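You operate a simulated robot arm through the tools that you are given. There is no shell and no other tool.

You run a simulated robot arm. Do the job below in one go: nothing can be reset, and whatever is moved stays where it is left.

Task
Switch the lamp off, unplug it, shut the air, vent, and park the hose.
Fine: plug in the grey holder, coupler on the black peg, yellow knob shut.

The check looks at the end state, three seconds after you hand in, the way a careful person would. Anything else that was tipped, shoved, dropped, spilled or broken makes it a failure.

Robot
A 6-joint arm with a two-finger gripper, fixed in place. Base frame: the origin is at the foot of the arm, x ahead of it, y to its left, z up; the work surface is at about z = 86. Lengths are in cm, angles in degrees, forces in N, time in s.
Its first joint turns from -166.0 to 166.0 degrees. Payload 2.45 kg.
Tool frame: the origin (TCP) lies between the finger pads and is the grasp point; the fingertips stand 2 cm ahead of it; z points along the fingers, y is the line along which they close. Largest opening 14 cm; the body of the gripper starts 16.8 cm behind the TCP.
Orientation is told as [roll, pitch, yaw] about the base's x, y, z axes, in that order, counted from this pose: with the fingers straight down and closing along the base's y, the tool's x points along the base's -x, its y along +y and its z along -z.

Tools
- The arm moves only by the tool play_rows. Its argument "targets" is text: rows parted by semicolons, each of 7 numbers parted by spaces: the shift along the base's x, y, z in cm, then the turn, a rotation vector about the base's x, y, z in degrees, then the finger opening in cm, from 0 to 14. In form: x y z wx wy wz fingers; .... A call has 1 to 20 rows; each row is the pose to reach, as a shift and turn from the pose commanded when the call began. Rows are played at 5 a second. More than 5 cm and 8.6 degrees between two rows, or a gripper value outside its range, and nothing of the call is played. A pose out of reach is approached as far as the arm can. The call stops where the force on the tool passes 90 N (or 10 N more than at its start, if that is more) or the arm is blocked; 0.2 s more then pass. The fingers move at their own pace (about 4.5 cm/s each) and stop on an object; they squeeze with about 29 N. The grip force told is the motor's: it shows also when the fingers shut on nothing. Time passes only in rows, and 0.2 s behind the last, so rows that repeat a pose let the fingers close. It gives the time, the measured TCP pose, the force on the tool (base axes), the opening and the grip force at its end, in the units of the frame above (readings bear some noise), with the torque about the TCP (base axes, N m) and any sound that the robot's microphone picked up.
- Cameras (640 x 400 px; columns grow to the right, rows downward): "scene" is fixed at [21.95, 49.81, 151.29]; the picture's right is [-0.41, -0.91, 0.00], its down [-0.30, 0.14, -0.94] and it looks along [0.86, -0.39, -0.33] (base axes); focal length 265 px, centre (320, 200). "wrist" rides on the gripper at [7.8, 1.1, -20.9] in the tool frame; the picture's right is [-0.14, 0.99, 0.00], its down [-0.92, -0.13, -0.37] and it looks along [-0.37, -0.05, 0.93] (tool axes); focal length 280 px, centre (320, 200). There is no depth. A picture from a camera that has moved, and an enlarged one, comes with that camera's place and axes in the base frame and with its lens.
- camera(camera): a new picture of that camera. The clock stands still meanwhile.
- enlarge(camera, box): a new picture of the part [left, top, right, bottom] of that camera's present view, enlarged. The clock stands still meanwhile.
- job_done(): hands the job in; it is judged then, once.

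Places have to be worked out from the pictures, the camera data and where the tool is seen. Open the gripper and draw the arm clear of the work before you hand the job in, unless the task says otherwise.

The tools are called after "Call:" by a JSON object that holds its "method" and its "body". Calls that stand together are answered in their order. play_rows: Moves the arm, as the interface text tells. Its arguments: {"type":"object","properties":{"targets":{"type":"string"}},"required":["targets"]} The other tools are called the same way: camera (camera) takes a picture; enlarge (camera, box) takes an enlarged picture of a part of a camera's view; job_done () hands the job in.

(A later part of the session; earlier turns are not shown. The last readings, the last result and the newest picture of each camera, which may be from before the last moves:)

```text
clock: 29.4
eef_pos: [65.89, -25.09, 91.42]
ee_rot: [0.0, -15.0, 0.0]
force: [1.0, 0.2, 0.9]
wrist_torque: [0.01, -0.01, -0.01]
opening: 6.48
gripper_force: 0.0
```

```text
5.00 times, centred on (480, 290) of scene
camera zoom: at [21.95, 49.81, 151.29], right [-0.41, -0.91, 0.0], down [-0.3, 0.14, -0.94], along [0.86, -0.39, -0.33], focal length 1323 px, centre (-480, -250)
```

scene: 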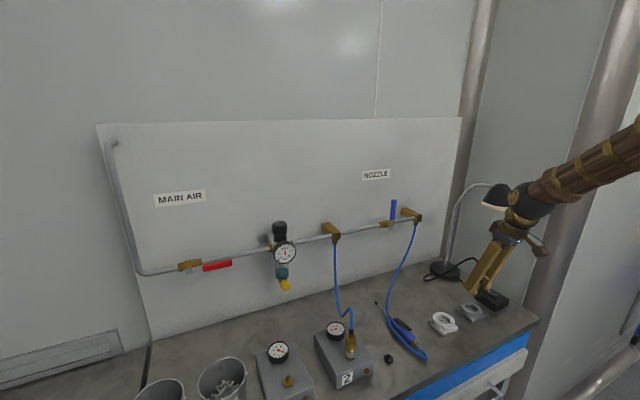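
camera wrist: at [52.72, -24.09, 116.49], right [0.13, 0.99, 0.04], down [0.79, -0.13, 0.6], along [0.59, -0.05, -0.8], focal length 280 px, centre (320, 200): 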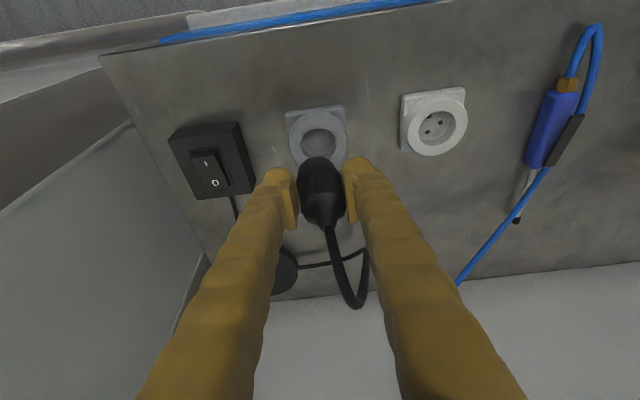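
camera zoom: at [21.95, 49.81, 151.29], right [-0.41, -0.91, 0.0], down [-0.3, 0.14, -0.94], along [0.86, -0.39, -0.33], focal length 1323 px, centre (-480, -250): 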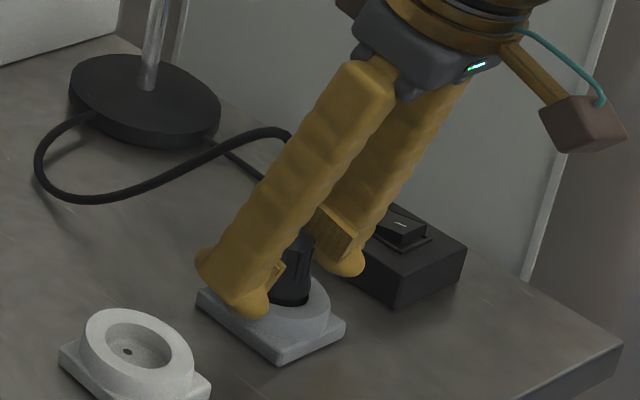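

The plug is fully seated in the grey holder. I'll retreat up and back, then swing across to look at the main valve and regulator with the tool tilted toward the wall.

Call:
{"method": "play_rows", "body": {"targets": "-0.8 0 3 0 0 0 6.5; -2 0 7 0 0 0 6.5; -5 0 11 0 0 0 6.5; -8 0 14.5 0 0 0 6.5; -11 2 18 0 0 0 6.5; -14 5 20.5 0 0 0 6.5; -14 9.5 21.2 0 -3 0 9; -14 14 21.9 0 -6 0 12; -14 18.5 22.6 0 -9 0 13; -14 23 23.3 0 -12 0 13; -14 27.5 24 0 -15 0 13; -14 32 24.7 0 -18 0 13; -14 36.5 25.4 0 -21 0 13; -14 41 26.1 0 -24 0 13; -14 45.5 26.8 0 -27 0 13; -14 50 27.5 0 -30 0 13; -14 54.5 28.2 0 -33 0 13; -14 59 28.9 0 -36 0 13; -14 63.5 29.6 0 -40 0 13; -14 68 30 0 -45 0 13"}}

Call:
{"method": "camera", "body": {"camera": "wrist"}}

Call:
{"method": "camera", "body": {"camera": "scene"}}

```text
refused: row 5 steps farther than a row can; nothing moved
```

```text
taken
camera wrist: at [52.86, -23.98, 109.65], right [0.13, 0.99, 0.04], down [0.79, -0.13, 0.6], along [0.59, -0.05, -0.8], focal length 280 px, centre (320, 200)
```

wrist: 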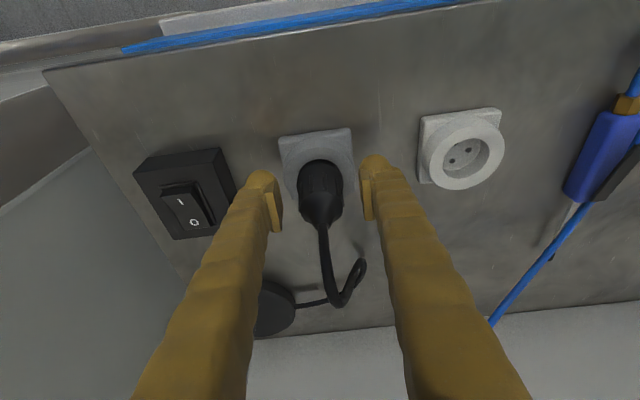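

```text
taken
```

scene: 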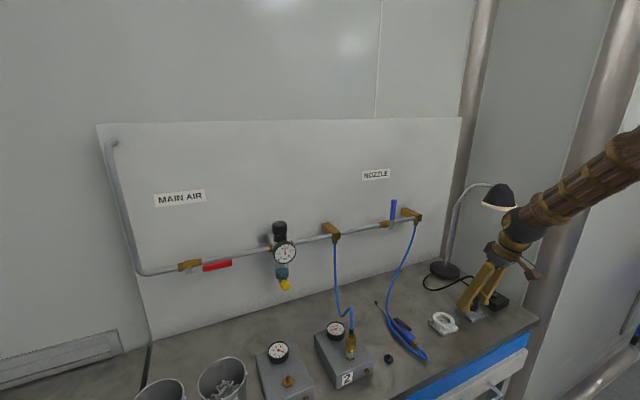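

One step was slightly too long, so nothing moved. I'll do the retreat as its own call with shorter steps.

Call:
{"method": "play_rows", "body": {"targets": "-0.7 0 2.5 0 0 0 6.5; -1.6 0 6 0 0 0 6.5; -4 0 9.5 0 0 0 6.5; -7 0 13 0 0 0 6.5; -10 0 16.5 0 0 0 6.5; -13 2 19 0 0 0 6.5; -14 5 20.5 0 0 0 6.5; -14 5 20.5 0 0 0 6.5"}}

Call:
{"method": "enlarge", "body": {"camera": "scene", "box": [410, 170, 570, 330]}}

```text
clock: 31.2
eef_pos: [52.05, -20.11, 111.53]
ee_rot: [0.1, -14.9, 0.0]
force: [0.6, 0.2, 0.1]
wrist_torque: [-0.03, -0.04, 0.0]
opening: 6.48
gripper_force: 0.2
```

```text
2.50 times, centred on (490, 250) of scene
camera zoom: at [21.95, 49.81, 151.29], right [-0.41, -0.91, 0.0], down [-0.3, 0.14, -0.94], along [0.86, -0.39, -0.33], focal length 662 px, centre (-105, 75)
```

zoom: 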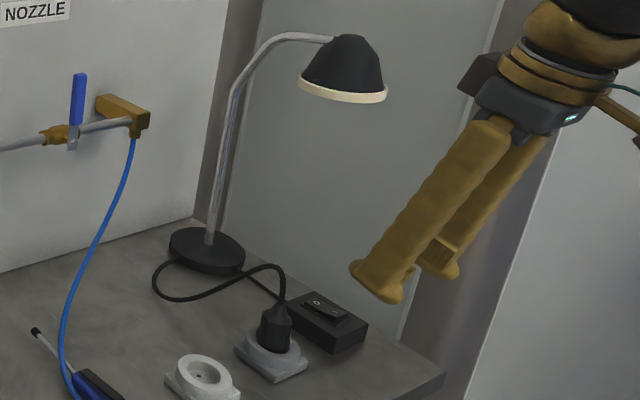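

The plug is upright in the grey holder, and the lamp is off and untouched. Now I'll swing across to the air panel.

Call:
{"method": "play_rows", "body": {"targets": "0 4.5 0.7 0 -3 0 9; 0 9 1.4 0 -6 0 12; 0 13.5 2.1 0 -9 0 13; 0 18 2.8 0 -12 0 13; 0 22.5 3.5 0 -15 0 13; 0 27 4.2 0 -18 0 13; 0 31.5 4.9 0 -21 0 13; 0 36 5.6 0 -24 0 13; 0 40.5 6.3 0 -27 0 13; 0 45 7 0 -30 0 13; 0 49.5 7.7 0 -33 0 13; 0 54 8.4 0 -36 0 13; 0 58.5 9.1 0 -40 0 13; 0 63 9.5 0 -45 0 13; 0 63 9.5 0 -45 0 13"}}

Call:
{"method": "camera", "body": {"camera": "wrist"}}

Call:
{"method": "camera", "body": {"camera": "scene"}}

```text
clock: 34.4
eef_pos: [51.91, 43.03, 121.73]
ee_rot: [-0.1, -60.1, 0.1]
force: [0.5, 1.3, 0.3]
wrist_torque: [0.0, 0.02, 0.0]
opening: 13.0
gripper_force: 0.0
```

```text
taken
camera wrist: at [29.92, 44.08, 125.23], right [0.07, 0.99, 0.12], down [0.14, -0.13, 0.98], along [0.99, -0.05, -0.15], focal length 280 px, centre (320, 200)
```

wrist: 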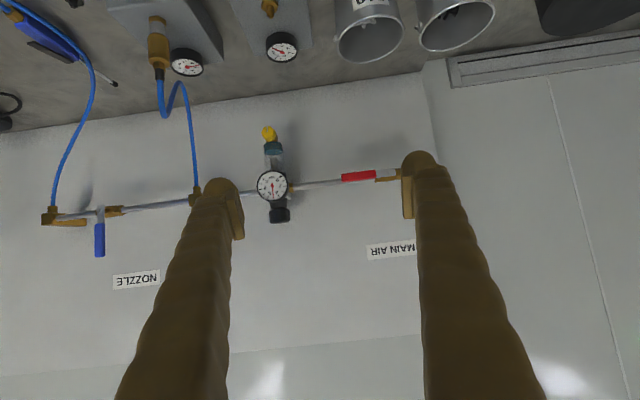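

```text
taken
```

scene: 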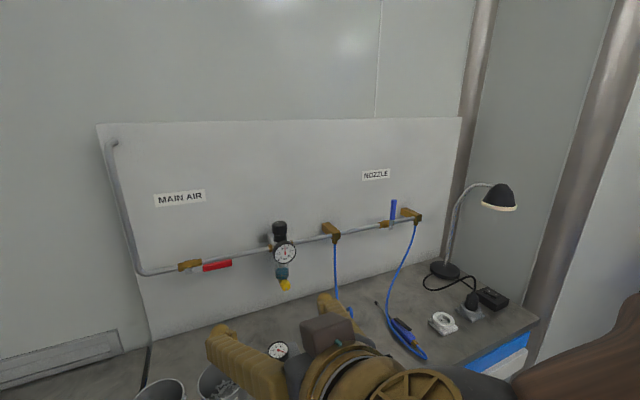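

This gives a clear, upside-down view of the panel. I'll enlarge the valve, the regulator and the coupler area.

Call:
{"method": "enlarge", "body": {"camera": "wrist", "box": [320, 150, 440, 220]}}

Call:
{"method": "enlarge", "body": {"camera": "wrist", "box": [230, 110, 330, 230]}}

Call:
{"method": "enlarge", "body": {"camera": "wrist", "box": [40, 0, 320, 160]}}

Call:
{"method": "enlarge", "body": {"camera": "wrist", "box": [20, 180, 220, 290]}}

Call:
{"method": "enlarge", "body": {"camera": "scene", "box": [100, 230, 320, 400]}}

```text
5.33 times, centred on (380, 185) of wrist
camera zoom: at [29.92, 44.08, 125.23], right [0.07, 0.99, 0.12], down [0.14, -0.13, 0.98], along [0.99, -0.05, -0.15], focal length 1495 px, centre (0, 280)
```

zoom: 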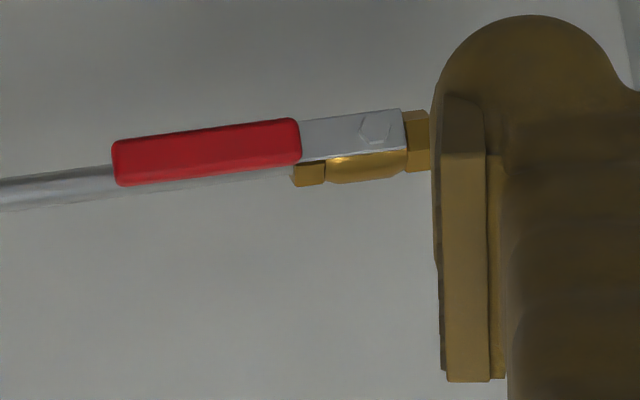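

```text
3.33 times, centred on (280, 170) of wrist
camera zoom: at [29.92, 44.08, 125.23], right [0.07, 0.99, 0.12], down [0.14, -0.13, 0.98], along [0.99, -0.05, -0.15], focal length 935 px, centre (453, 300)
```

zoom: 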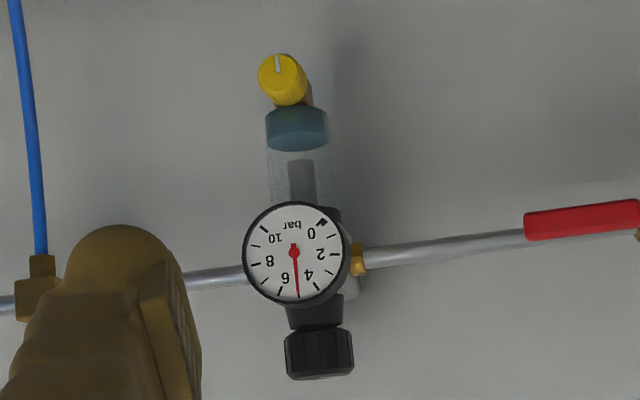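

```text
2.29 times, centred on (180, 80) of wrist
camera zoom: at [29.92, 44.08, 125.23], right [0.07, 0.99, 0.12], down [0.14, -0.13, 0.98], along [0.99, -0.05, -0.15], focal length 641 px, centre (640, 474)
```

zoom: 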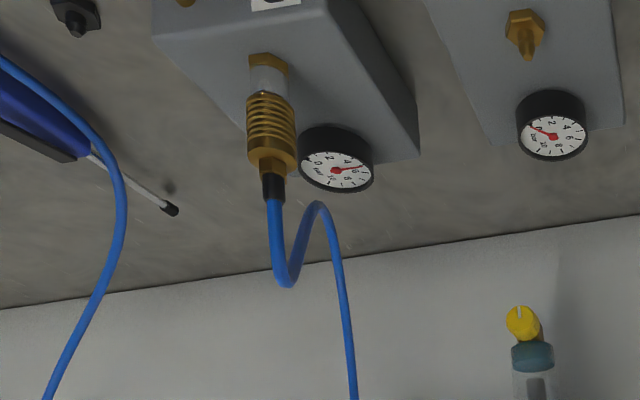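

```text
3.20 times, centred on (120, 235) of wrist
camera zoom: at [29.92, 44.08, 125.23], right [0.07, 0.99, 0.12], down [0.14, -0.13, 0.98], along [0.99, -0.05, -0.15], focal length 897 px, centre (960, 88)
```

zoom: 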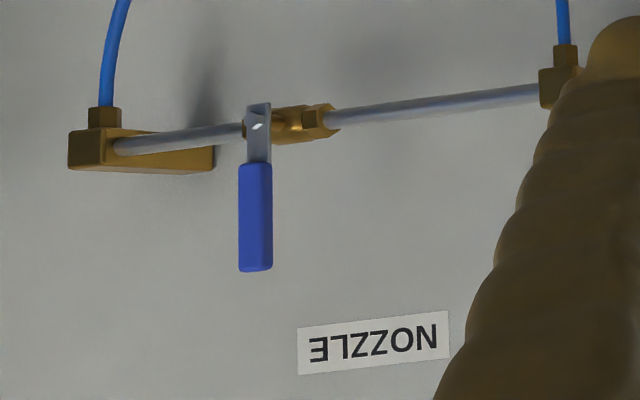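

```text
2.35 times, centred on (210, 315) of scene
camera zoom: at [21.95, 49.81, 151.29], right [-0.41, -0.91, 0.0], down [-0.3, 0.14, -0.94], along [0.86, -0.39, -0.33], focal length 623 px, centre (579, -71)
```

zoom: 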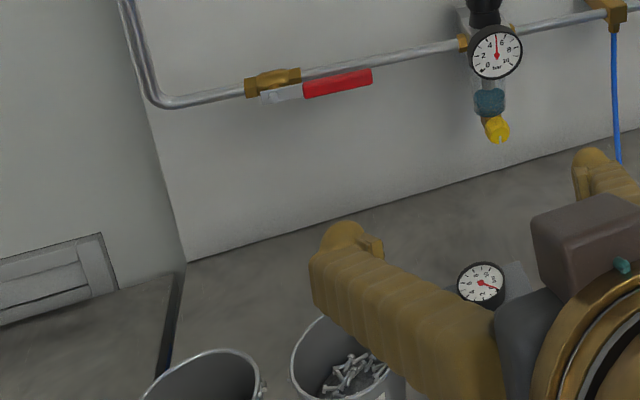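

The red handle pivots at about (85.1,55.8,113.3) and runs to y≈46, while the closed blue valve stands upright. I'll close the fingers and come in under the free end of the red handle to push it up a quarter turn.

Call:
{"method": "play_rows", "body": {"targets": "3.3 0.9 -2 0 -2.5 0 9; 6.6 1.8 -4 0 -5 0 5; 9.9 2.7 -6 0 -7.5 0 0; 13.2 3.6 -8 0 -10 0 0; 16.5 4.5 -10 0 -12.5 0 0; 19.8 5.5 -12.2 0 -15 0 0; 21 5.5 -12.2 0 -15 0 0; 21 5.5 -12.2 0 -15 0 0; 21 5.5 -12.2 0 -15 0 0"}}

Call:
{"method": "camera", "body": {"camera": "wrist"}}

Call:
{"method": "camera", "body": {"camera": "scene"}}

```text
clock: 36.4
eef_pos: [73.13, 48.29, 109.14]
ee_rot: [-0.1, -75.0, 0.2]
force: [0.3, -1.1, 0.0]
wrist_torque: [-0.01, 0.0, -0.01]
opening: 0.0
gripper_force: 29.0
```

```text
taken
camera wrist: at [50.71, 49.31, 107.07], right [0.04, 0.99, 0.13], down [-0.12, -0.13, 0.98], along [0.99, -0.05, 0.11], focal length 280 px, centre (320, 200)
```

wrist: 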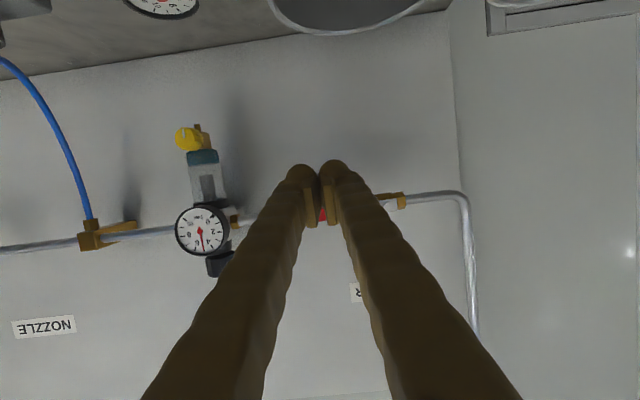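

```text
taken
```

scene: 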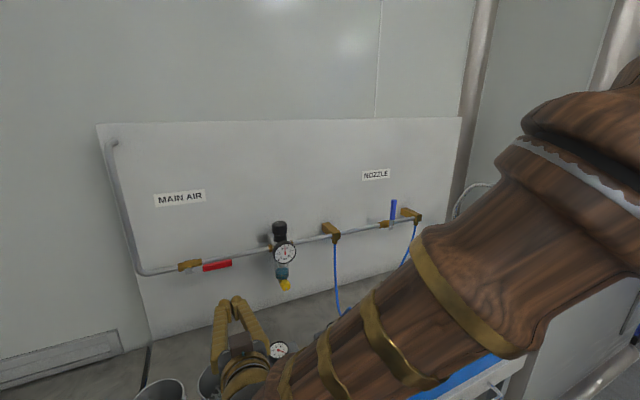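

The arm is below and in front of the handle. I'll advance under it in two stages, checking the scene view.

Call:
{"method": "play_rows", "body": {"targets": "3 0.1 0 0 0 0 0; 6 0.2 0 0 0 0 0; 8.5 0.2 0 0 0 0 0; 8.5 0.2 0 0 0 0 0"}}

Call:
{"method": "enlarge", "body": {"camera": "scene", "box": [150, 220, 310, 340]}}

Call:
{"method": "camera", "body": {"camera": "wrist"}}

```text
clock: 37.4
eef_pos: [81.48, 48.57, 109.24]
ee_rot: [0.0, -75.2, 0.1]
force: [0.8, 0.0, -1.0]
wrist_torque: [0.01, -0.03, -0.01]
opening: 0.03
gripper_force: 28.7
```

```text
3.33 times, centred on (230, 280) of scene
camera zoom: at [21.95, 49.81, 151.29], right [-0.41, -0.91, 0.0], down [-0.3, 0.14, -0.94], along [0.86, -0.39, -0.33], focal length 882 px, centre (620, -67)
```

zoom: 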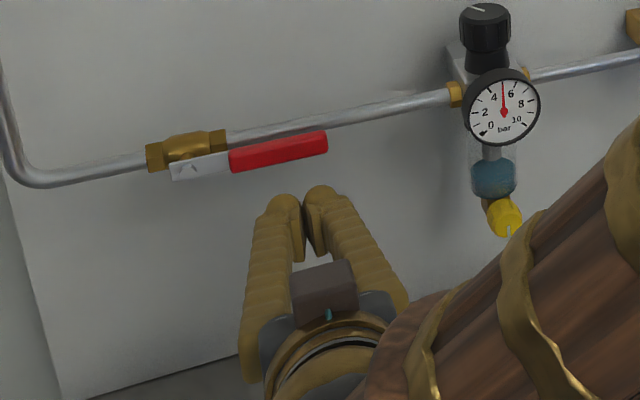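

```text
taken
camera wrist: at [59.19, 49.68, 107.06], right [0.04, 0.99, 0.13], down [-0.12, -0.13, 0.98], along [0.99, -0.05, 0.11], focal length 280 px, centre (320, 200)
```

wrist: 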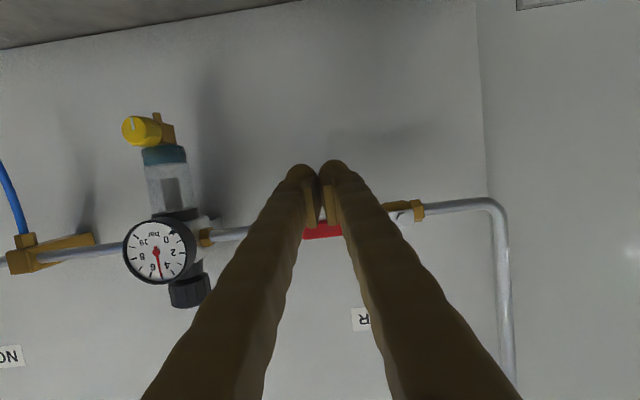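

The fingertips are below and just in front of the handle. I'll advance the last bit and start pushing up, watching force.

Call:
{"method": "play_rows", "body": {"targets": "1.4 0 0 0 0 0 0; 2.7 0 0 0 0 0 0; 2.7 0 0.7 0 0 0 0; 2.7 -0.1 1.4 0 0 0 0; 2.7 -0.2 2.1 0 0 0 0; 2.7 -0.3 2.8 0 0 0 0; 2.7 -0.4 3.5 0 0 0 0"}}

Call:
{"method": "enlarge", "body": {"camera": "scene", "box": [150, 220, 310, 340]}}

```text
clock: 39.0
eef_pos: [84.18, 48.17, 112.77]
ee_rot: [-0.1, -75.1, 0.1]
force: [-0.7, -0.3, -0.5]
wrist_torque: [0.03, -0.03, 0.0]
opening: 0.01
gripper_force: 29.3
```

```text
3.33 times, centred on (230, 280) of scene
camera zoom: at [21.95, 49.81, 151.29], right [-0.41, -0.91, 0.0], down [-0.3, 0.14, -0.94], along [0.86, -0.39, -0.33], focal length 882 px, centre (620, -67)
```

zoom: 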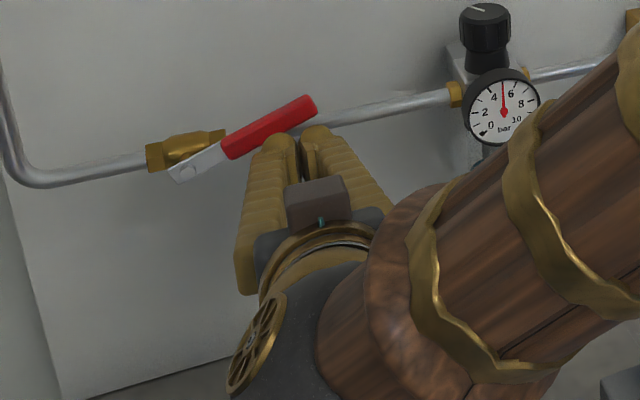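

The handle turns up easily. I'll continue the arc to near vertical.

Call:
{"method": "play_rows", "body": {"targets": "0 0 0.8 0 0 0 0; 0 0 1.7 0 0 0 0; 0 0.2 2.6 0 0 0 0; 0 0.5 3.5 0 0 0 0; 0 1 4.4 0 0 0 0; 0 1.6 5.3 0 0 0 0; 0 2.4 6.1 0 0 0 0; 0 3.3 6.8 0 0 0 0; 0 4.2 7.3 0 0 0 0"}}

Call:
{"method": "enlarge", "body": {"camera": "scene", "box": [150, 200, 330, 340]}}

```text
clock: 41.0
eef_pos: [84.17, 52.4, 120.01]
ee_rot: [-0.1, -75.0, 0.0]
force: [-1.0, -0.8, 0.4]
wrist_torque: [-0.03, 0.0, 0.02]
opening: 0.0
gripper_force: 28.9
```

```text
2.86 times, centred on (240, 270) of scene
camera zoom: at [21.95, 49.81, 151.29], right [-0.41, -0.91, 0.0], down [-0.3, 0.14, -0.94], along [0.86, -0.39, -0.33], focal length 756 px, centre (549, 0)
```

zoom: 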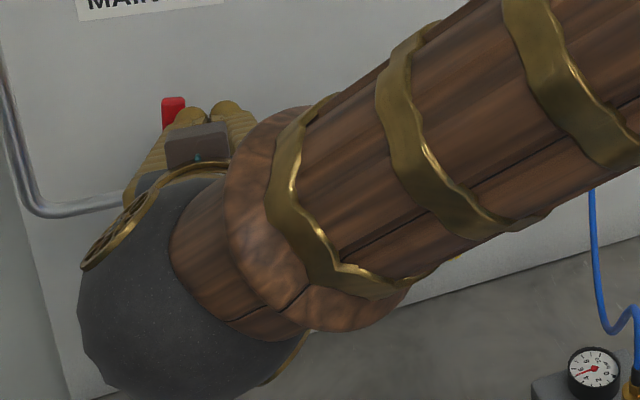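

The handle is nearly vertical. I'll push on toward +y gently until I feel the stop.

Call:
{"method": "play_rows", "body": {"targets": "0 0.5 0.2 0 0 0 0; 0 0.9 0.3 0 0 0 0; 0 1.2 0.3 0 0 0 0"}}

Call:
{"method": "camera", "body": {"camera": "wrist"}}

```text
clock: 41.8
eef_pos: [84.14, 53.31, 120.52]
ee_rot: [-0.1, -75.1, -0.2]
force: [-24.0, -42.3, 0.6]
wrist_torque: [0.16, -0.67, -0.27]
opening: 0.02
gripper_force: 29.0
```

```text
taken
camera wrist: at [61.91, 54.5, 118.29], right [0.04, 0.99, 0.13], down [-0.12, -0.13, 0.98], along [0.99, -0.06, 0.11], focal length 280 px, centre (320, 200)
```

wrist: 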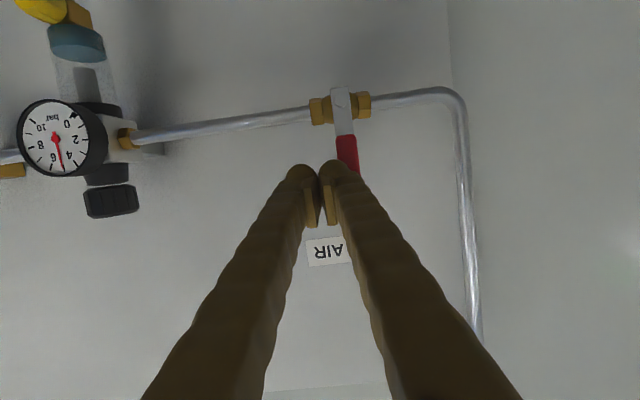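

I felt the stop (42 N) with the handle upright, square to the pipe, so main air is shut. I'll back off and move in front of the regulator to study the yellow knob.

Call:
{"method": "play_rows", "body": {"targets": "0 -1.5 0 0 0 0 0; -3 -2 0 0 0 0 0; -7 -3 0 0 0 0 0; -11.5 -5 0 0 0 0 0; -15 -8 0 0 0 0 2; -18 -11.5 -1 0 0 0 5; -20 -15 -3 0 0 0 8; -21 -18.5 -6 0 0 0 8; -21 -21.5 -9.5 0 0 0 8; -21 -21.5 -12 0 0 0 8; -21 -21.5 -12 0 0 0 8"}}

Call:
{"method": "camera", "body": {"camera": "wrist"}}

Call:
{"method": "camera", "body": {"camera": "scene"}}

```text
clock: 44.2
eef_pos: [63.25, 32.11, 108.47]
ee_rot: [0.0, -75.0, 0.0]
force: [0.0, 0.1, 0.5]
wrist_torque: [0.0, 0.0, -0.02]
opening: 8.03
gripper_force: 0.0
```

```text
taken
camera wrist: at [41.0, 33.12, 106.18], right [0.04, 0.99, 0.13], down [-0.12, -0.13, 0.98], along [0.99, -0.05, 0.11], focal length 280 px, centre (320, 200)
```

wrist: 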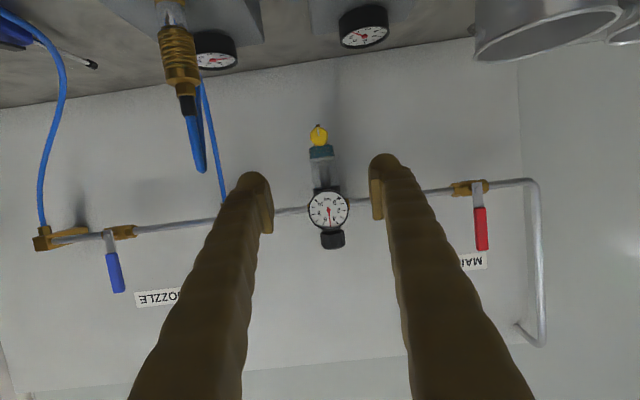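

```text
taken
```

scene: 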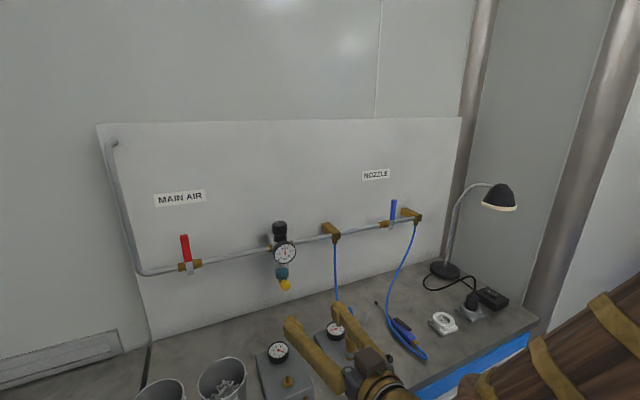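

Call:
{"method": "enlarge", "body": {"camera": "wrist", "box": [270, 110, 370, 260]}}

Call:
{"method": "enlarge", "body": {"camera": "scene", "box": [255, 250, 315, 300]}}

Call:
{"method": "enlarge", "body": {"camera": "wrist", "box": [130, 0, 430, 150]}}

```text
2.67 times, centred on (320, 185) of wrist
camera zoom: at [41.0, 33.12, 106.18], right [0.04, 0.99, 0.13], down [-0.12, -0.13, 0.98], along [0.99, -0.05, 0.11], focal length 748 px, centre (320, 240)
```

zoom: 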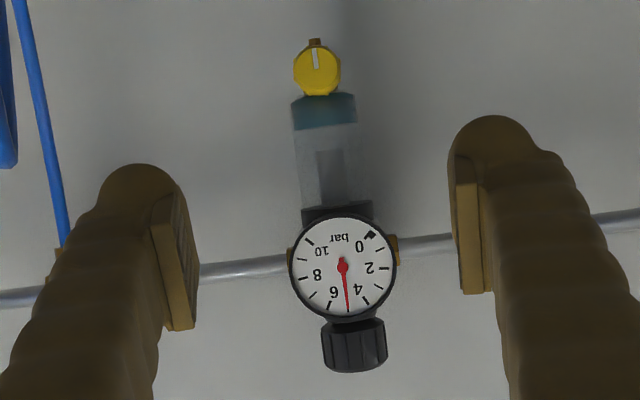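

```text
8.00 times, centred on (285, 275) of scene
camera zoom: at [21.95, 49.81, 151.29], right [-0.41, -0.91, 0.0], down [-0.3, 0.14, -0.94], along [0.86, -0.39, -0.33], focal length 2117 px, centre (600, -400)
```

zoom: 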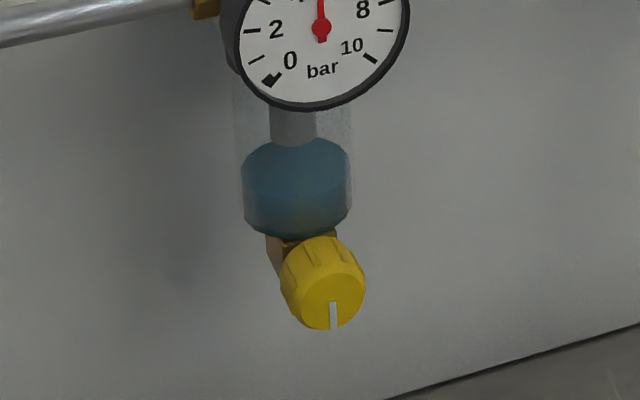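

```text
2.13 times, centred on (280, 75) of wrist
camera zoom: at [41.0, 33.12, 106.18], right [0.04, 0.99, 0.13], down [-0.12, -0.13, 0.98], along [0.99, -0.05, 0.11], focal length 598 px, centre (405, 467)
```

zoom: 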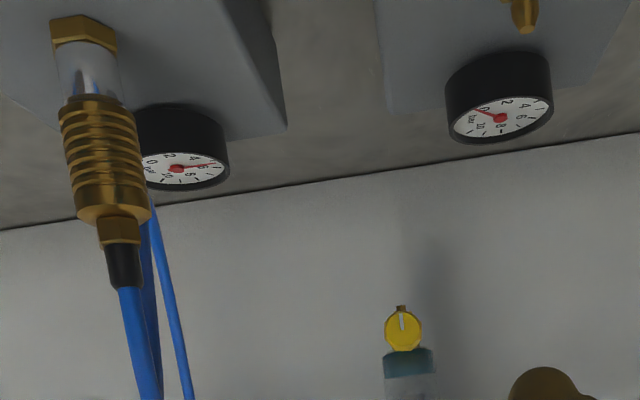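

The knob face is at about (85.7,31.9,101.2), 2.8 cm across, facing the robot with its mark pointing down. The bowl sits just above and behind it, so I'll grip only the knob's front part. First I move to a point in front of it.

Call:
{"method": "play_rows", "body": {"targets": "3 -0.05 -1.5 0 -1.5 0 6; 6 -0.1 -3 0 -3 0 6; 9 -0.2 -4.5 0 -4 0 6; 12 -0.2 -6 0 -5 0 6; 14.5 -0.2 -7 0 -5 0 6; 14.5 -0.2 -7 0 -5 0 6"}}

Call:
{"method": "camera", "body": {"camera": "wrist"}}

Call:
{"method": "camera", "body": {"camera": "scene"}}

```text
clock: 45.6
eef_pos: [77.55, 31.8, 101.31]
ee_rot: [-0.3, -80.1, 0.2]
force: [-0.3, 0.3, -0.3]
wrist_torque: [0.03, 0.01, 0.01]
opening: 6.04
gripper_force: 0.0
```

```text
taken
camera wrist: at [55.55, 32.94, 97.21], right [0.02, 0.99, 0.13], down [-0.21, -0.13, 0.97], along [0.98, -0.05, 0.2], focal length 280 px, centre (320, 200)
```

wrist: 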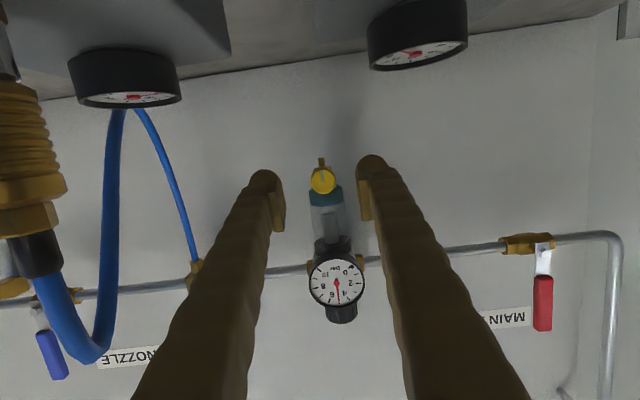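

```text
taken
```

scene: 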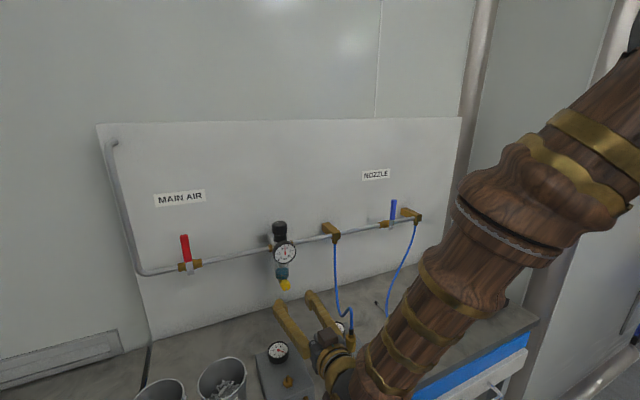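

Alignment matches: knob at y 31.9, z 101.2, and the gauge is visible between the fingers. I'll advance so the tips reach about x≈86.9, then close.

Call:
{"method": "play_rows", "body": {"targets": "2.5 0.1 0.1 0 0 0 6; 5 0.1 0.1 0 0 0 6; 7.3 0.1 0.1 0 0 0 6; 7.3 0.1 0.1 0 0 0 6"}}

Call:
{"method": "camera", "body": {"camera": "wrist"}}

Call:
{"method": "enlarge", "body": {"camera": "scene", "box": [240, 230, 340, 330]}}

```text
clock: 46.6
eef_pos: [84.9, 31.97, 101.36]
ee_rot: [-0.2, -80.1, 0.1]
force: [-1.3, -0.6, 0.4]
wrist_torque: [0.04, 0.0, -0.03]
opening: 6.0
gripper_force: 0.1
```

```text
taken
camera wrist: at [62.78, 33.02, 97.35], right [0.02, 0.99, 0.13], down [-0.21, -0.13, 0.97], along [0.98, -0.05, 0.2], focal length 280 px, centre (320, 200)
```

wrist: 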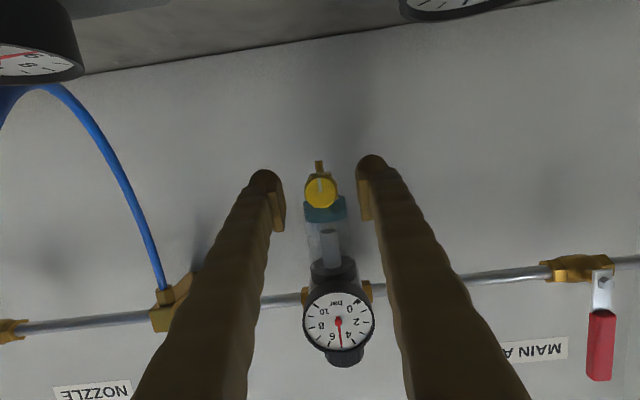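

```text
4.00 times, centred on (290, 280) of scene
camera zoom: at [21.95, 49.81, 151.29], right [-0.41, -0.91, 0.0], down [-0.3, 0.14, -0.94], along [0.86, -0.39, -0.33], focal length 1059 px, centre (440, -120)
```

zoom: 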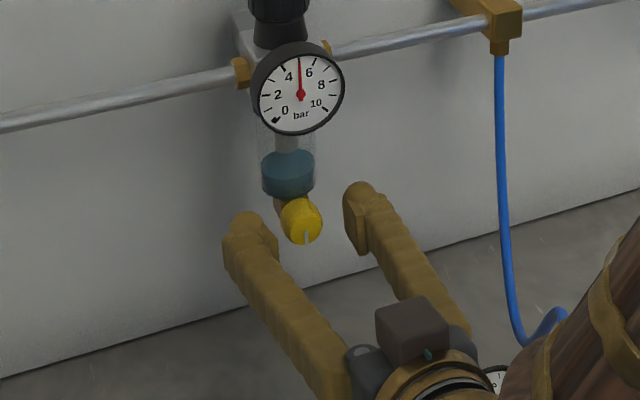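

The fingers flank the knob and both cameras can see the gauge. Closing on the knob.

Call:
{"method": "play_rows", "body": {"targets": "0 0 0 0 0 0 4; 0 0 0 0 0 0 2.5; 0 0 0 0 0 0 1; 0 0 0 0 0 0 1; 0 0 0 0 0 0 1"}}

Call:
{"method": "enlarge", "body": {"camera": "wrist", "box": [240, 130, 400, 230]}}

Call:
{"method": "enlarge", "body": {"camera": "scene", "box": [240, 230, 340, 330]}}

```text
clock: 47.8
eef_pos: [84.88, 31.96, 101.45]
ee_rot: [-0.2, -80.1, 0.2]
force: [4.1, 11.8, -0.9]
wrist_torque: [0.01, 0.01, 0.1]
opening: 2.66
gripper_force: 45.3
```

```text
4.00 times, centred on (320, 180) of wrist
camera zoom: at [62.76, 33.06, 97.35], right [0.02, 0.99, 0.13], down [-0.2, -0.13, 0.97], along [0.98, -0.05, 0.2], focal length 1122 px, centre (320, 280)
```

zoom: 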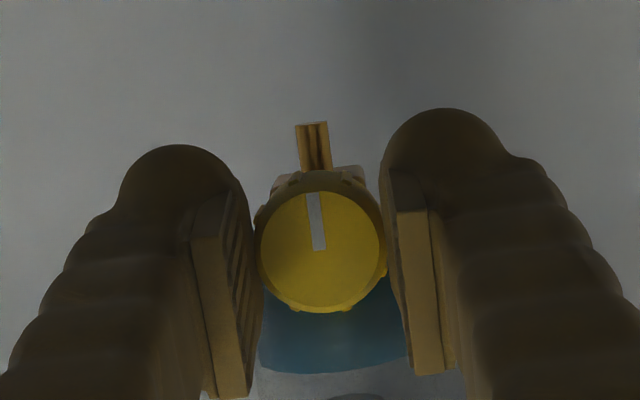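

```text
4.00 times, centred on (290, 280) of scene
camera zoom: at [21.95, 49.81, 151.29], right [-0.41, -0.91, 0.0], down [-0.3, 0.14, -0.94], along [0.86, -0.39, -0.33], focal length 1059 px, centre (440, -120)
```

zoom: 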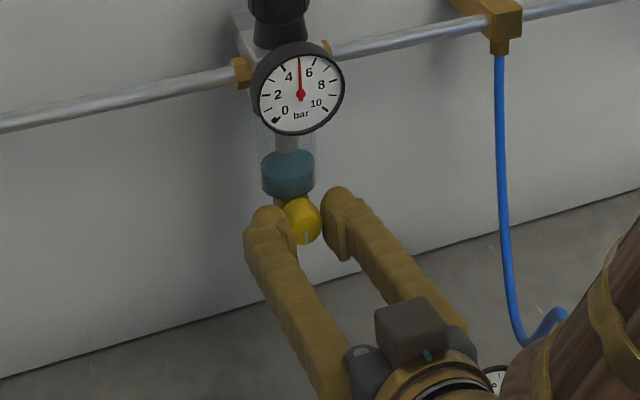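

The knob is held at 2.66 cm with its mark pointing straight down. I'll turn it counter-clockwise as seen from the front (negative about x) in small steps.

Call:
{"method": "play_rows", "body": {"targets": "0 0.05 0 -5 0 0 1; 0 0.05 0 -10 0 0 1; 0 0.05 0 -15 0 0 1; 0 0.05 0 -20 0 0 1"}}

Call:
{"method": "enlarge", "body": {"camera": "scene", "box": [240, 230, 340, 330]}}

Call:
{"method": "enlarge", "body": {"camera": "wrist", "box": [240, 130, 400, 230]}}

```text
clock: 48.8
eef_pos: [84.82, 32.11, 101.38]
ee_rot: [-64.8, -67.7, 62.9]
force: [-37.5, -7.9, -0.2]
wrist_torque: [-0.03, 0.04, -0.15]
opening: 2.66
gripper_force: 45.0
```

```text
4.00 times, centred on (290, 280) of scene
camera zoom: at [21.95, 49.81, 151.29], right [-0.41, -0.91, 0.0], down [-0.3, 0.14, -0.94], along [0.86, -0.39, -0.33], focal length 1059 px, centre (440, -120)
```

zoom: 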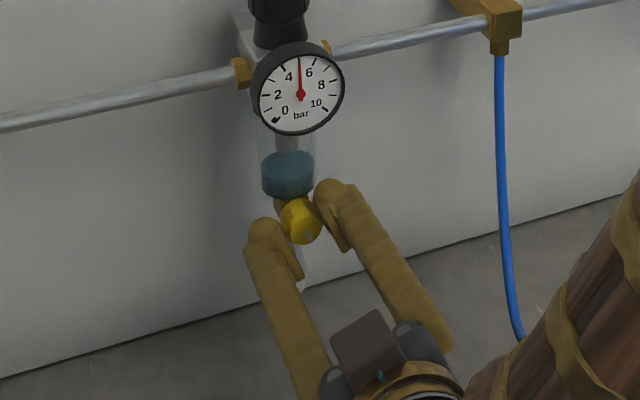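

```text
4.00 times, centred on (320, 180) of wrist
camera zoom: at [62.83, 31.67, 97.24], right [0.02, 0.98, -0.21], down [-0.2, 0.21, 0.96], along [0.98, 0.02, 0.2], focal length 1122 px, centre (320, 280)
```

zoom: 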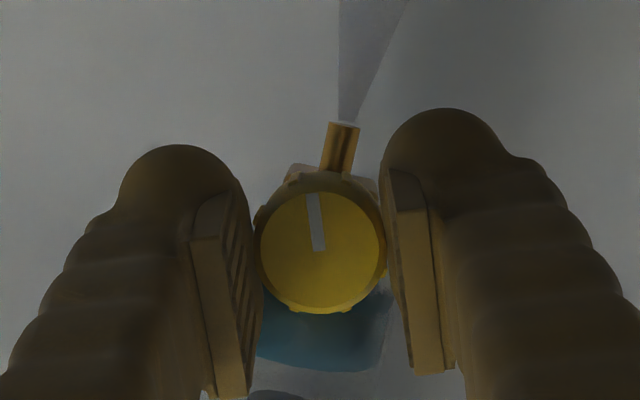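

The knob turns with the gripper (20° so far), but there is 37 N pushing back along x. I'll ease back slightly and keep turning.

Call:
{"method": "play_rows", "body": {"targets": "-0.15 0 0 -5 0 0 1; -0.2 0 0 -10 0 0 1; -0.2 0 0 -15 0 0 1; -0.2 0 0 -20 0 0 1"}}

Call:
{"method": "enlarge", "body": {"camera": "scene", "box": [240, 230, 340, 330]}}

Call:
{"method": "enlarge", "body": {"camera": "wrist", "box": [240, 130, 400, 230]}}

```text
clock: 49.8
eef_pos: [84.77, 32.18, 101.46]
ee_rot: [-78.4, -48.9, 74.9]
force: [31.2, 0.5, -21.6]
wrist_torque: [0.05, 0.14, -0.04]
opening: 2.66
gripper_force: 44.6
```

```text
4.00 times, centred on (290, 280) of scene
camera zoom: at [21.95, 49.81, 151.29], right [-0.41, -0.91, 0.0], down [-0.3, 0.14, -0.94], along [0.86, -0.39, -0.33], focal length 1059 px, centre (440, -120)
```

zoom: 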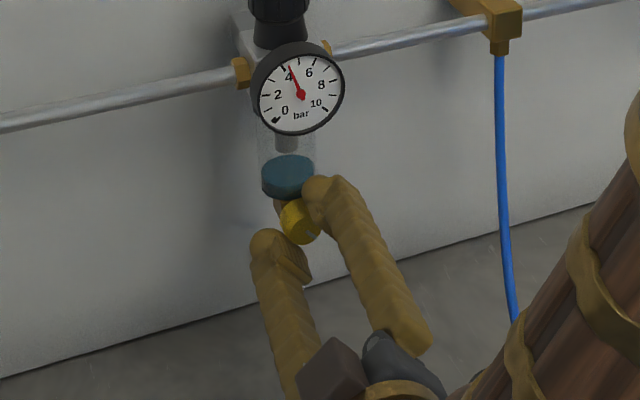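

```text
4.00 times, centred on (320, 180) of wrist
camera zoom: at [62.77, 30.29, 97.64], right [0.02, 0.84, -0.53], down [-0.2, 0.53, 0.82], along [0.98, 0.09, 0.19], focal length 1122 px, centre (320, 280)
```

zoom: 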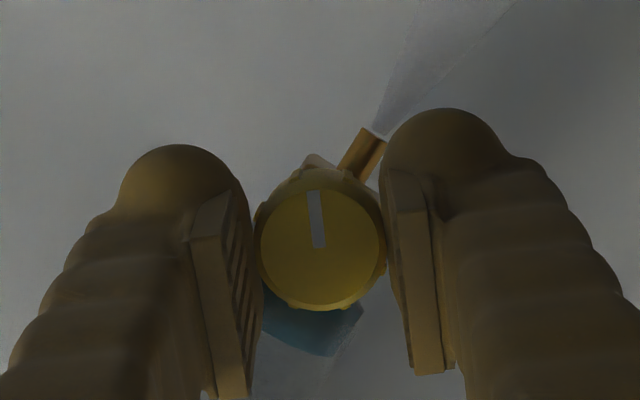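

The gauge has dropped to about 4.3 bar, so it is venting. I'll hold here, ease the contact forces and wait.

Call:
{"method": "play_rows", "body": {"targets": "0.1 0 -0.08 0 0 0 1; 0.1 0 -0.08 0 0 0 1; 0.1 0 -0.08 0 0 0 1; 0.1 0 -0.08 0 0 0 1; 0.1 0 -0.08 0 0 0 1; 0.1 0 -0.08 0 0 0 1; 0.1 0 -0.08 0 0 0 1; 0.1 0 -0.08 0 0 0 1; 0.1 0 -0.08 0 0 0 1; 0.1 0 -0.08 0 0 0 1; 0.1 0 -0.08 0 0 0 1; 0.1 0 -0.08 0 0 0 1; 0.1 0 -0.08 0 0 0 1; 0.1 0 -0.08 0 0 0 1; 0.1 0 -0.08 0 0 0 1"}}

Call:
{"method": "enlarge", "body": {"camera": "scene", "box": [240, 230, 340, 330]}}

Call:
{"method": "enlarge", "body": {"camera": "scene", "box": [250, 310, 370, 400]}}

```text
clock: 53.0
eef_pos: [84.82, 32.03, 101.41]
ee_rot: [-78.6, -49.0, 74.9]
force: [-16.4, 16.3, 13.0]
wrist_torque: [0.0, -0.1, 0.2]
opening: 2.66
gripper_force: 44.7
```

```text
4.00 times, centred on (290, 280) of scene
camera zoom: at [21.95, 49.81, 151.29], right [-0.41, -0.91, 0.0], down [-0.3, 0.14, -0.94], along [0.86, -0.39, -0.33], focal length 1059 px, centre (440, -120)
```

zoom: 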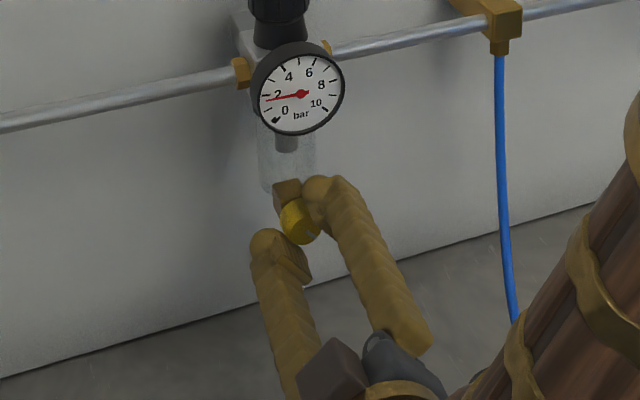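

```text
4.44 times, centred on (310, 355) of scene
camera zoom: at [21.95, 49.81, 151.29], right [-0.41, -0.91, 0.0], down [-0.3, 0.14, -0.94], along [0.86, -0.39, -0.33], focal length 1176 px, centre (364, -489)
```

zoom: 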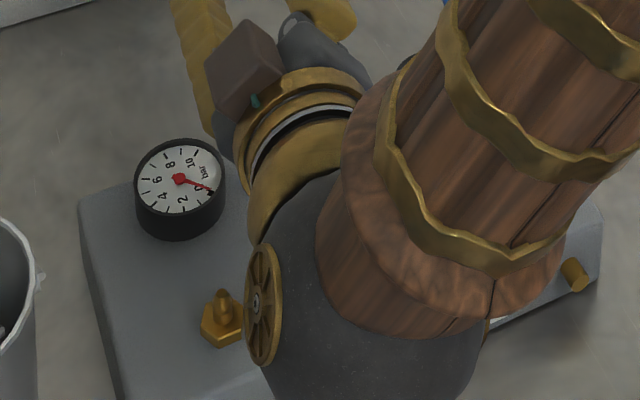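

Pressure is down to about 1.6 bar. I'll keep waiting.

Call:
{"method": "play_rows", "body": {"targets": "0.05 0.05 0 0 0 0 1; -0.05 0.05 0 0 0 0 1; -0.05 0.05 0 0 0 0 1; -0.05 0.05 0 0 0 0 1; -0.05 0.05 0 0 0 0 1; -0.05 0.05 0 0 0 0 1; -0.05 0.05 0 0 0 0 1; -0.05 0.05 0 0 0 0 1; -0.05 0.05 0 0 0 0 1; -0.05 0.05 0 0 0 0 1; -0.05 0.05 0 0 0 0 1; -0.05 0.05 0 0 0 0 1; -0.05 0.05 0 0 0 0 1; -0.05 0.05 0 0 0 0 1; -0.05 0.05 0 0 0 0 1; -0.05 0.05 0 0 0 0 1; -0.05 0.05 0 0 0 0 1; -0.05 0.05 0 0 0 0 1; -0.05 0.05 0 0 0 0 1; -0.05 0.05 0 0 0 0 1"}}

Call:
{"method": "enlarge", "body": {"camera": "scene", "box": [240, 230, 340, 330]}}

```text
clock: 57.2
eef_pos: [84.78, 32.06, 101.39]
ee_rot: [-78.4, -48.9, 74.8]
force: [12.2, -5.6, 2.5]
wrist_torque: [-0.04, 0.0, -0.03]
opening: 2.65
gripper_force: 45.5
```

```text
4.00 times, centred on (290, 280) of scene
camera zoom: at [21.95, 49.81, 151.29], right [-0.41, -0.91, 0.0], down [-0.3, 0.14, -0.94], along [0.86, -0.39, -0.33], focal length 1059 px, centre (440, -120)
```

zoom: 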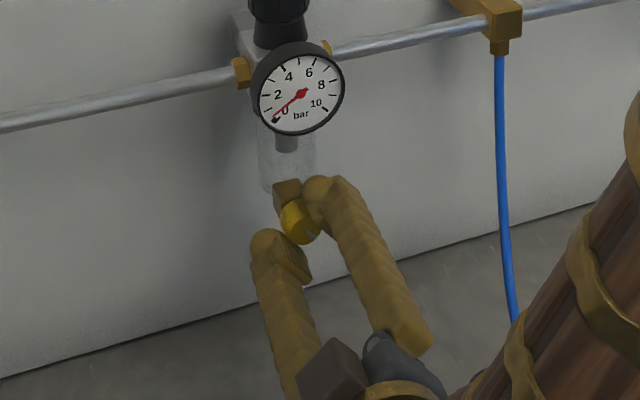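

It's nearly at zero. I'll wait a little longer so it bleeds down fully.

Call:
{"method": "play_rows", "body": {"targets": "0 0 0 0 0 0 1; 0 0 0 0 0 0 1; 0 0 0 0 0 0 1; 0 0 0 0 0 0 1; 0 0 0 0 0 0 1; 0 0 0 0 0 0 1; 0 0 0 0 0 0 1; 0 0 0 0 0 0 1; 0 0 0 0 0 0 1; 0 0 0 0 0 0 1; 0 0 0 0 0 0 1; 0 0 0 0 0 0 1; 0 0 0 0 0 0 1; 0 0 0 0 0 0 1; 0 0 0 0 0 0 1; 0 0 0 0 0 0 1; 0 0 0 0 0 0 1; 0 0 0 0 0 0 1; 0 0 0 0 0 0 1; 0 0 0 0 0 0 1"}}

Call:
{"method": "enlarge", "body": {"camera": "scene", "box": [260, 230, 310, 270]}}

Call:
{"method": "camera", "body": {"camera": "wrist"}}

Call:
{"method": "camera", "body": {"camera": "scene"}}

```text
clock: 61.4
eef_pos: [84.9, 32.16, 101.36]
ee_rot: [-78.4, -49.0, 74.7]
force: [-1.0, -7.6, 0.3]
wrist_torque: [0.01, -0.04, -0.07]
opening: 2.67
gripper_force: 45.4
```

```text
10.00 times, centred on (285, 250) of scene
camera zoom: at [21.95, 49.81, 151.29], right [-0.41, -0.91, 0.0], down [-0.3, 0.14, -0.94], along [0.86, -0.39, -0.33], focal length 2647 px, centre (670, -300)
```

zoom: 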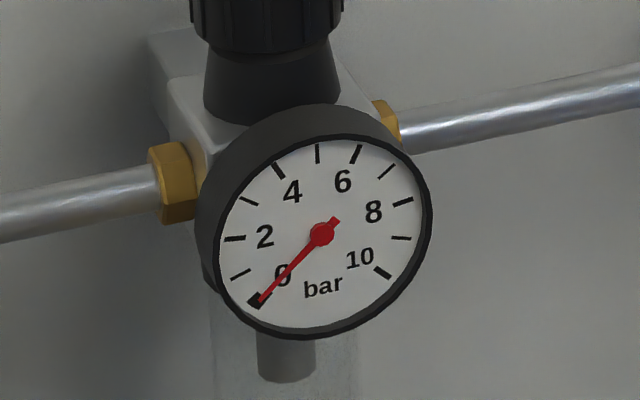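

```text
taken
camera wrist: at [62.77, 30.29, 97.61], right [0.02, 0.85, -0.53], down [-0.2, 0.53, 0.83], along [0.98, 0.09, 0.19], focal length 280 px, centre (320, 200)
```

wrist: 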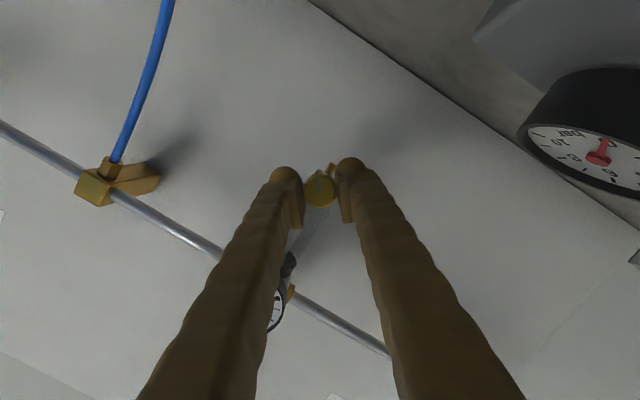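

```text
taken
```

scene: 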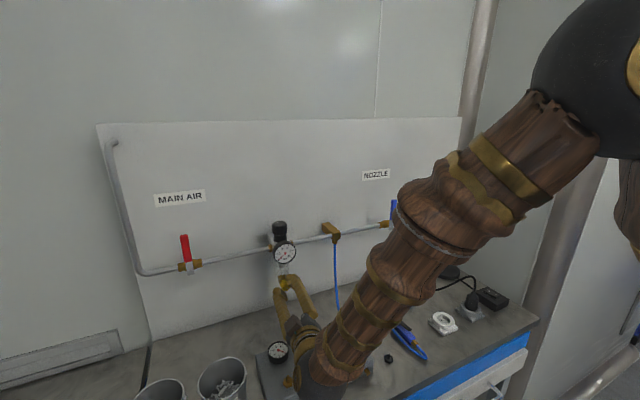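

The gauge reads 0. Now I'll turn the knob back to shut and slightly past to feel the stop.

Call:
{"method": "play_rows", "body": {"targets": "0 0 0 5 0 0 1; 0 0 0 10 0 0 1; 0 0 0 15 0 0 1; 0.05 0 0.03 20 0 0 1; 0.1 -0.05 0.05 25 0 0 1; 0.1 -0.1 0.08 30 0 0 1; 0.1 -0.1 0.08 35 0 0 1; 0.1 -0.1 0.08 40 0 0 1; 0.1 -0.1 0.08 42 0 0 1"}}

Call:
{"method": "enlarge", "body": {"camera": "wrist", "box": [240, 130, 400, 230]}}

Call:
{"method": "enlarge", "body": {"camera": "scene", "box": [240, 230, 340, 330]}}

```text
clock: 63.4
eef_pos: [84.92, 32.0, 101.5]
ee_rot: [11.9, -80.0, -11.6]
force: [-14.8, -15.3, -5.3]
wrist_torque: [-0.16, 0.1, -0.2]
opening: 2.67
gripper_force: 45.1
```

```text
4.00 times, centred on (320, 180) of wrist
camera zoom: at [62.88, 33.24, 97.46], right [0.02, 0.98, 0.17], down [-0.2, -0.16, 0.97], along [0.98, -0.06, 0.2], focal length 1122 px, centre (320, 280)
```

zoom: 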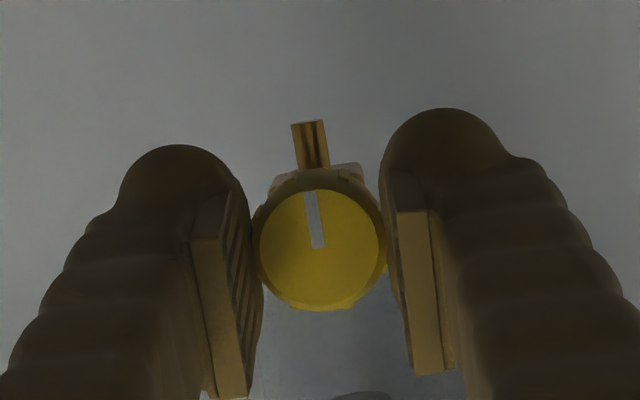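

```text
4.00 times, centred on (290, 280) of scene
camera zoom: at [21.95, 49.81, 151.29], right [-0.41, -0.91, 0.0], down [-0.3, 0.14, -0.94], along [0.86, -0.39, -0.33], focal length 1059 px, centre (440, -120)
```

zoom: 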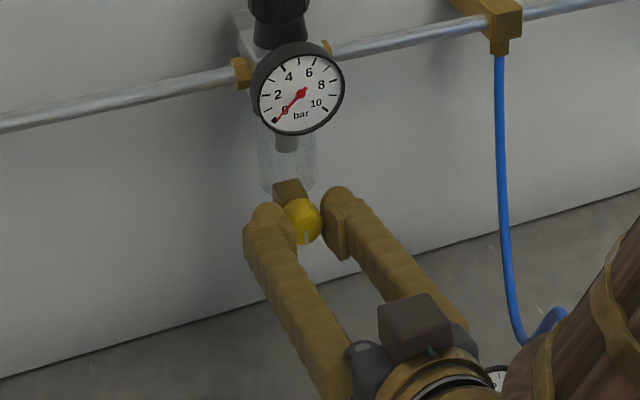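

The mark points down again with the gripper 2° past its starting angle. I'll try a few more degrees to feel whether it's against the stop.

Call:
{"method": "play_rows", "body": {"targets": "-0.05 0.05 0 2 0 0 1; -0.05 0.05 0 4 0 0 1; -0.05 0.05 0 4 0 0 1"}}

Call:
{"method": "enlarge", "body": {"camera": "wrist", "box": [240, 130, 400, 230]}}

```text
clock: 64.2
eef_pos: [84.97, 31.96, 101.61]
ee_rot: [31.8, -78.5, -31.5]
force: [0.2, -36.6, 6.5]
wrist_torque: [-0.11, -0.1, -0.41]
opening: 2.65
gripper_force: 44.9
```

```text
4.00 times, centred on (320, 180) of wrist
camera zoom: at [62.89, 33.53, 97.61], right [0.03, 0.97, 0.24], down [-0.21, -0.23, 0.95], along [0.98, -0.07, 0.19], focal length 1122 px, centre (320, 280)
```

zoom: 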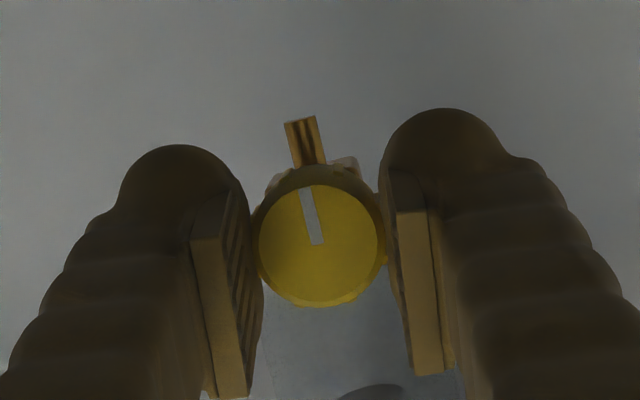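

The mark no longer follows the gripper, so the knob is on its closed stop. I'll relax, open and back straight out.

Call:
{"method": "play_rows", "body": {"targets": "0 -0.1 0 0 0 0 2.5; 0 -0.1 -0.05 0 0 0 4; 0 -0.1 -0.05 0 0 0 6; 0 -0.1 -0.05 0 0 0 6; -3 -0.1 -0.05 0 0 0 6; -7 -0.1 0 0 0 0 6; -11 -0.1 0 0 0 0 6; -15 0 1 0 0 0 6; -15 0 1 0 0 0 6"}}

Call:
{"method": "enlarge", "body": {"camera": "scene", "box": [240, 220, 340, 300]}}

Call:
{"method": "camera", "body": {"camera": "wrist"}}

```text
clock: 66.2
eef_pos: [69.83, 32.25, 102.69]
ee_rot: [28.7, -78.4, -28.6]
force: [-0.3, -0.4, 0.0]
wrist_torque: [-0.01, -0.01, -0.02]
opening: 5.98
gripper_force: 0.1
out of reach, approached as far as the arm can: row 7
```

```text
5.00 times, centred on (290, 260) of scene
camera zoom: at [21.95, 49.81, 151.29], right [-0.41, -0.91, 0.0], down [-0.3, 0.14, -0.94], along [0.86, -0.39, -0.33], focal length 1323 px, centre (470, -100)
```

zoom: 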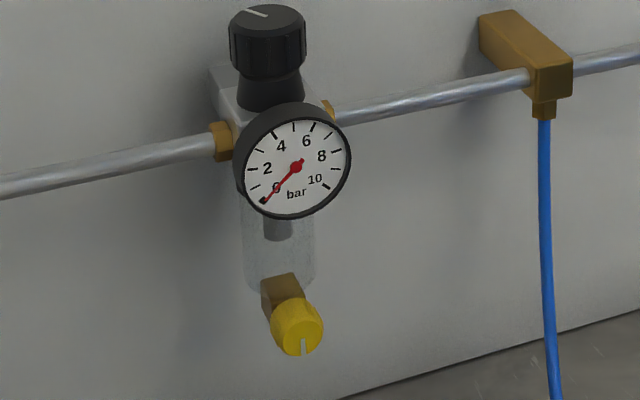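

```text
taken
camera wrist: at [47.79, 33.74, 98.73], right [0.03, 0.97, 0.23], down [-0.2, -0.22, 0.95], along [0.98, -0.07, 0.19], focal length 280 px, centre (320, 200)
```

wrist: 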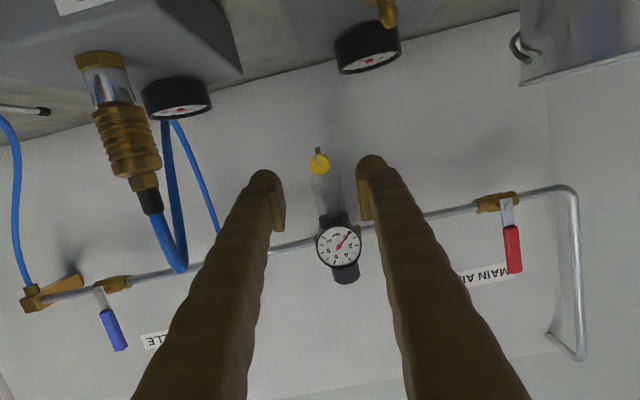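

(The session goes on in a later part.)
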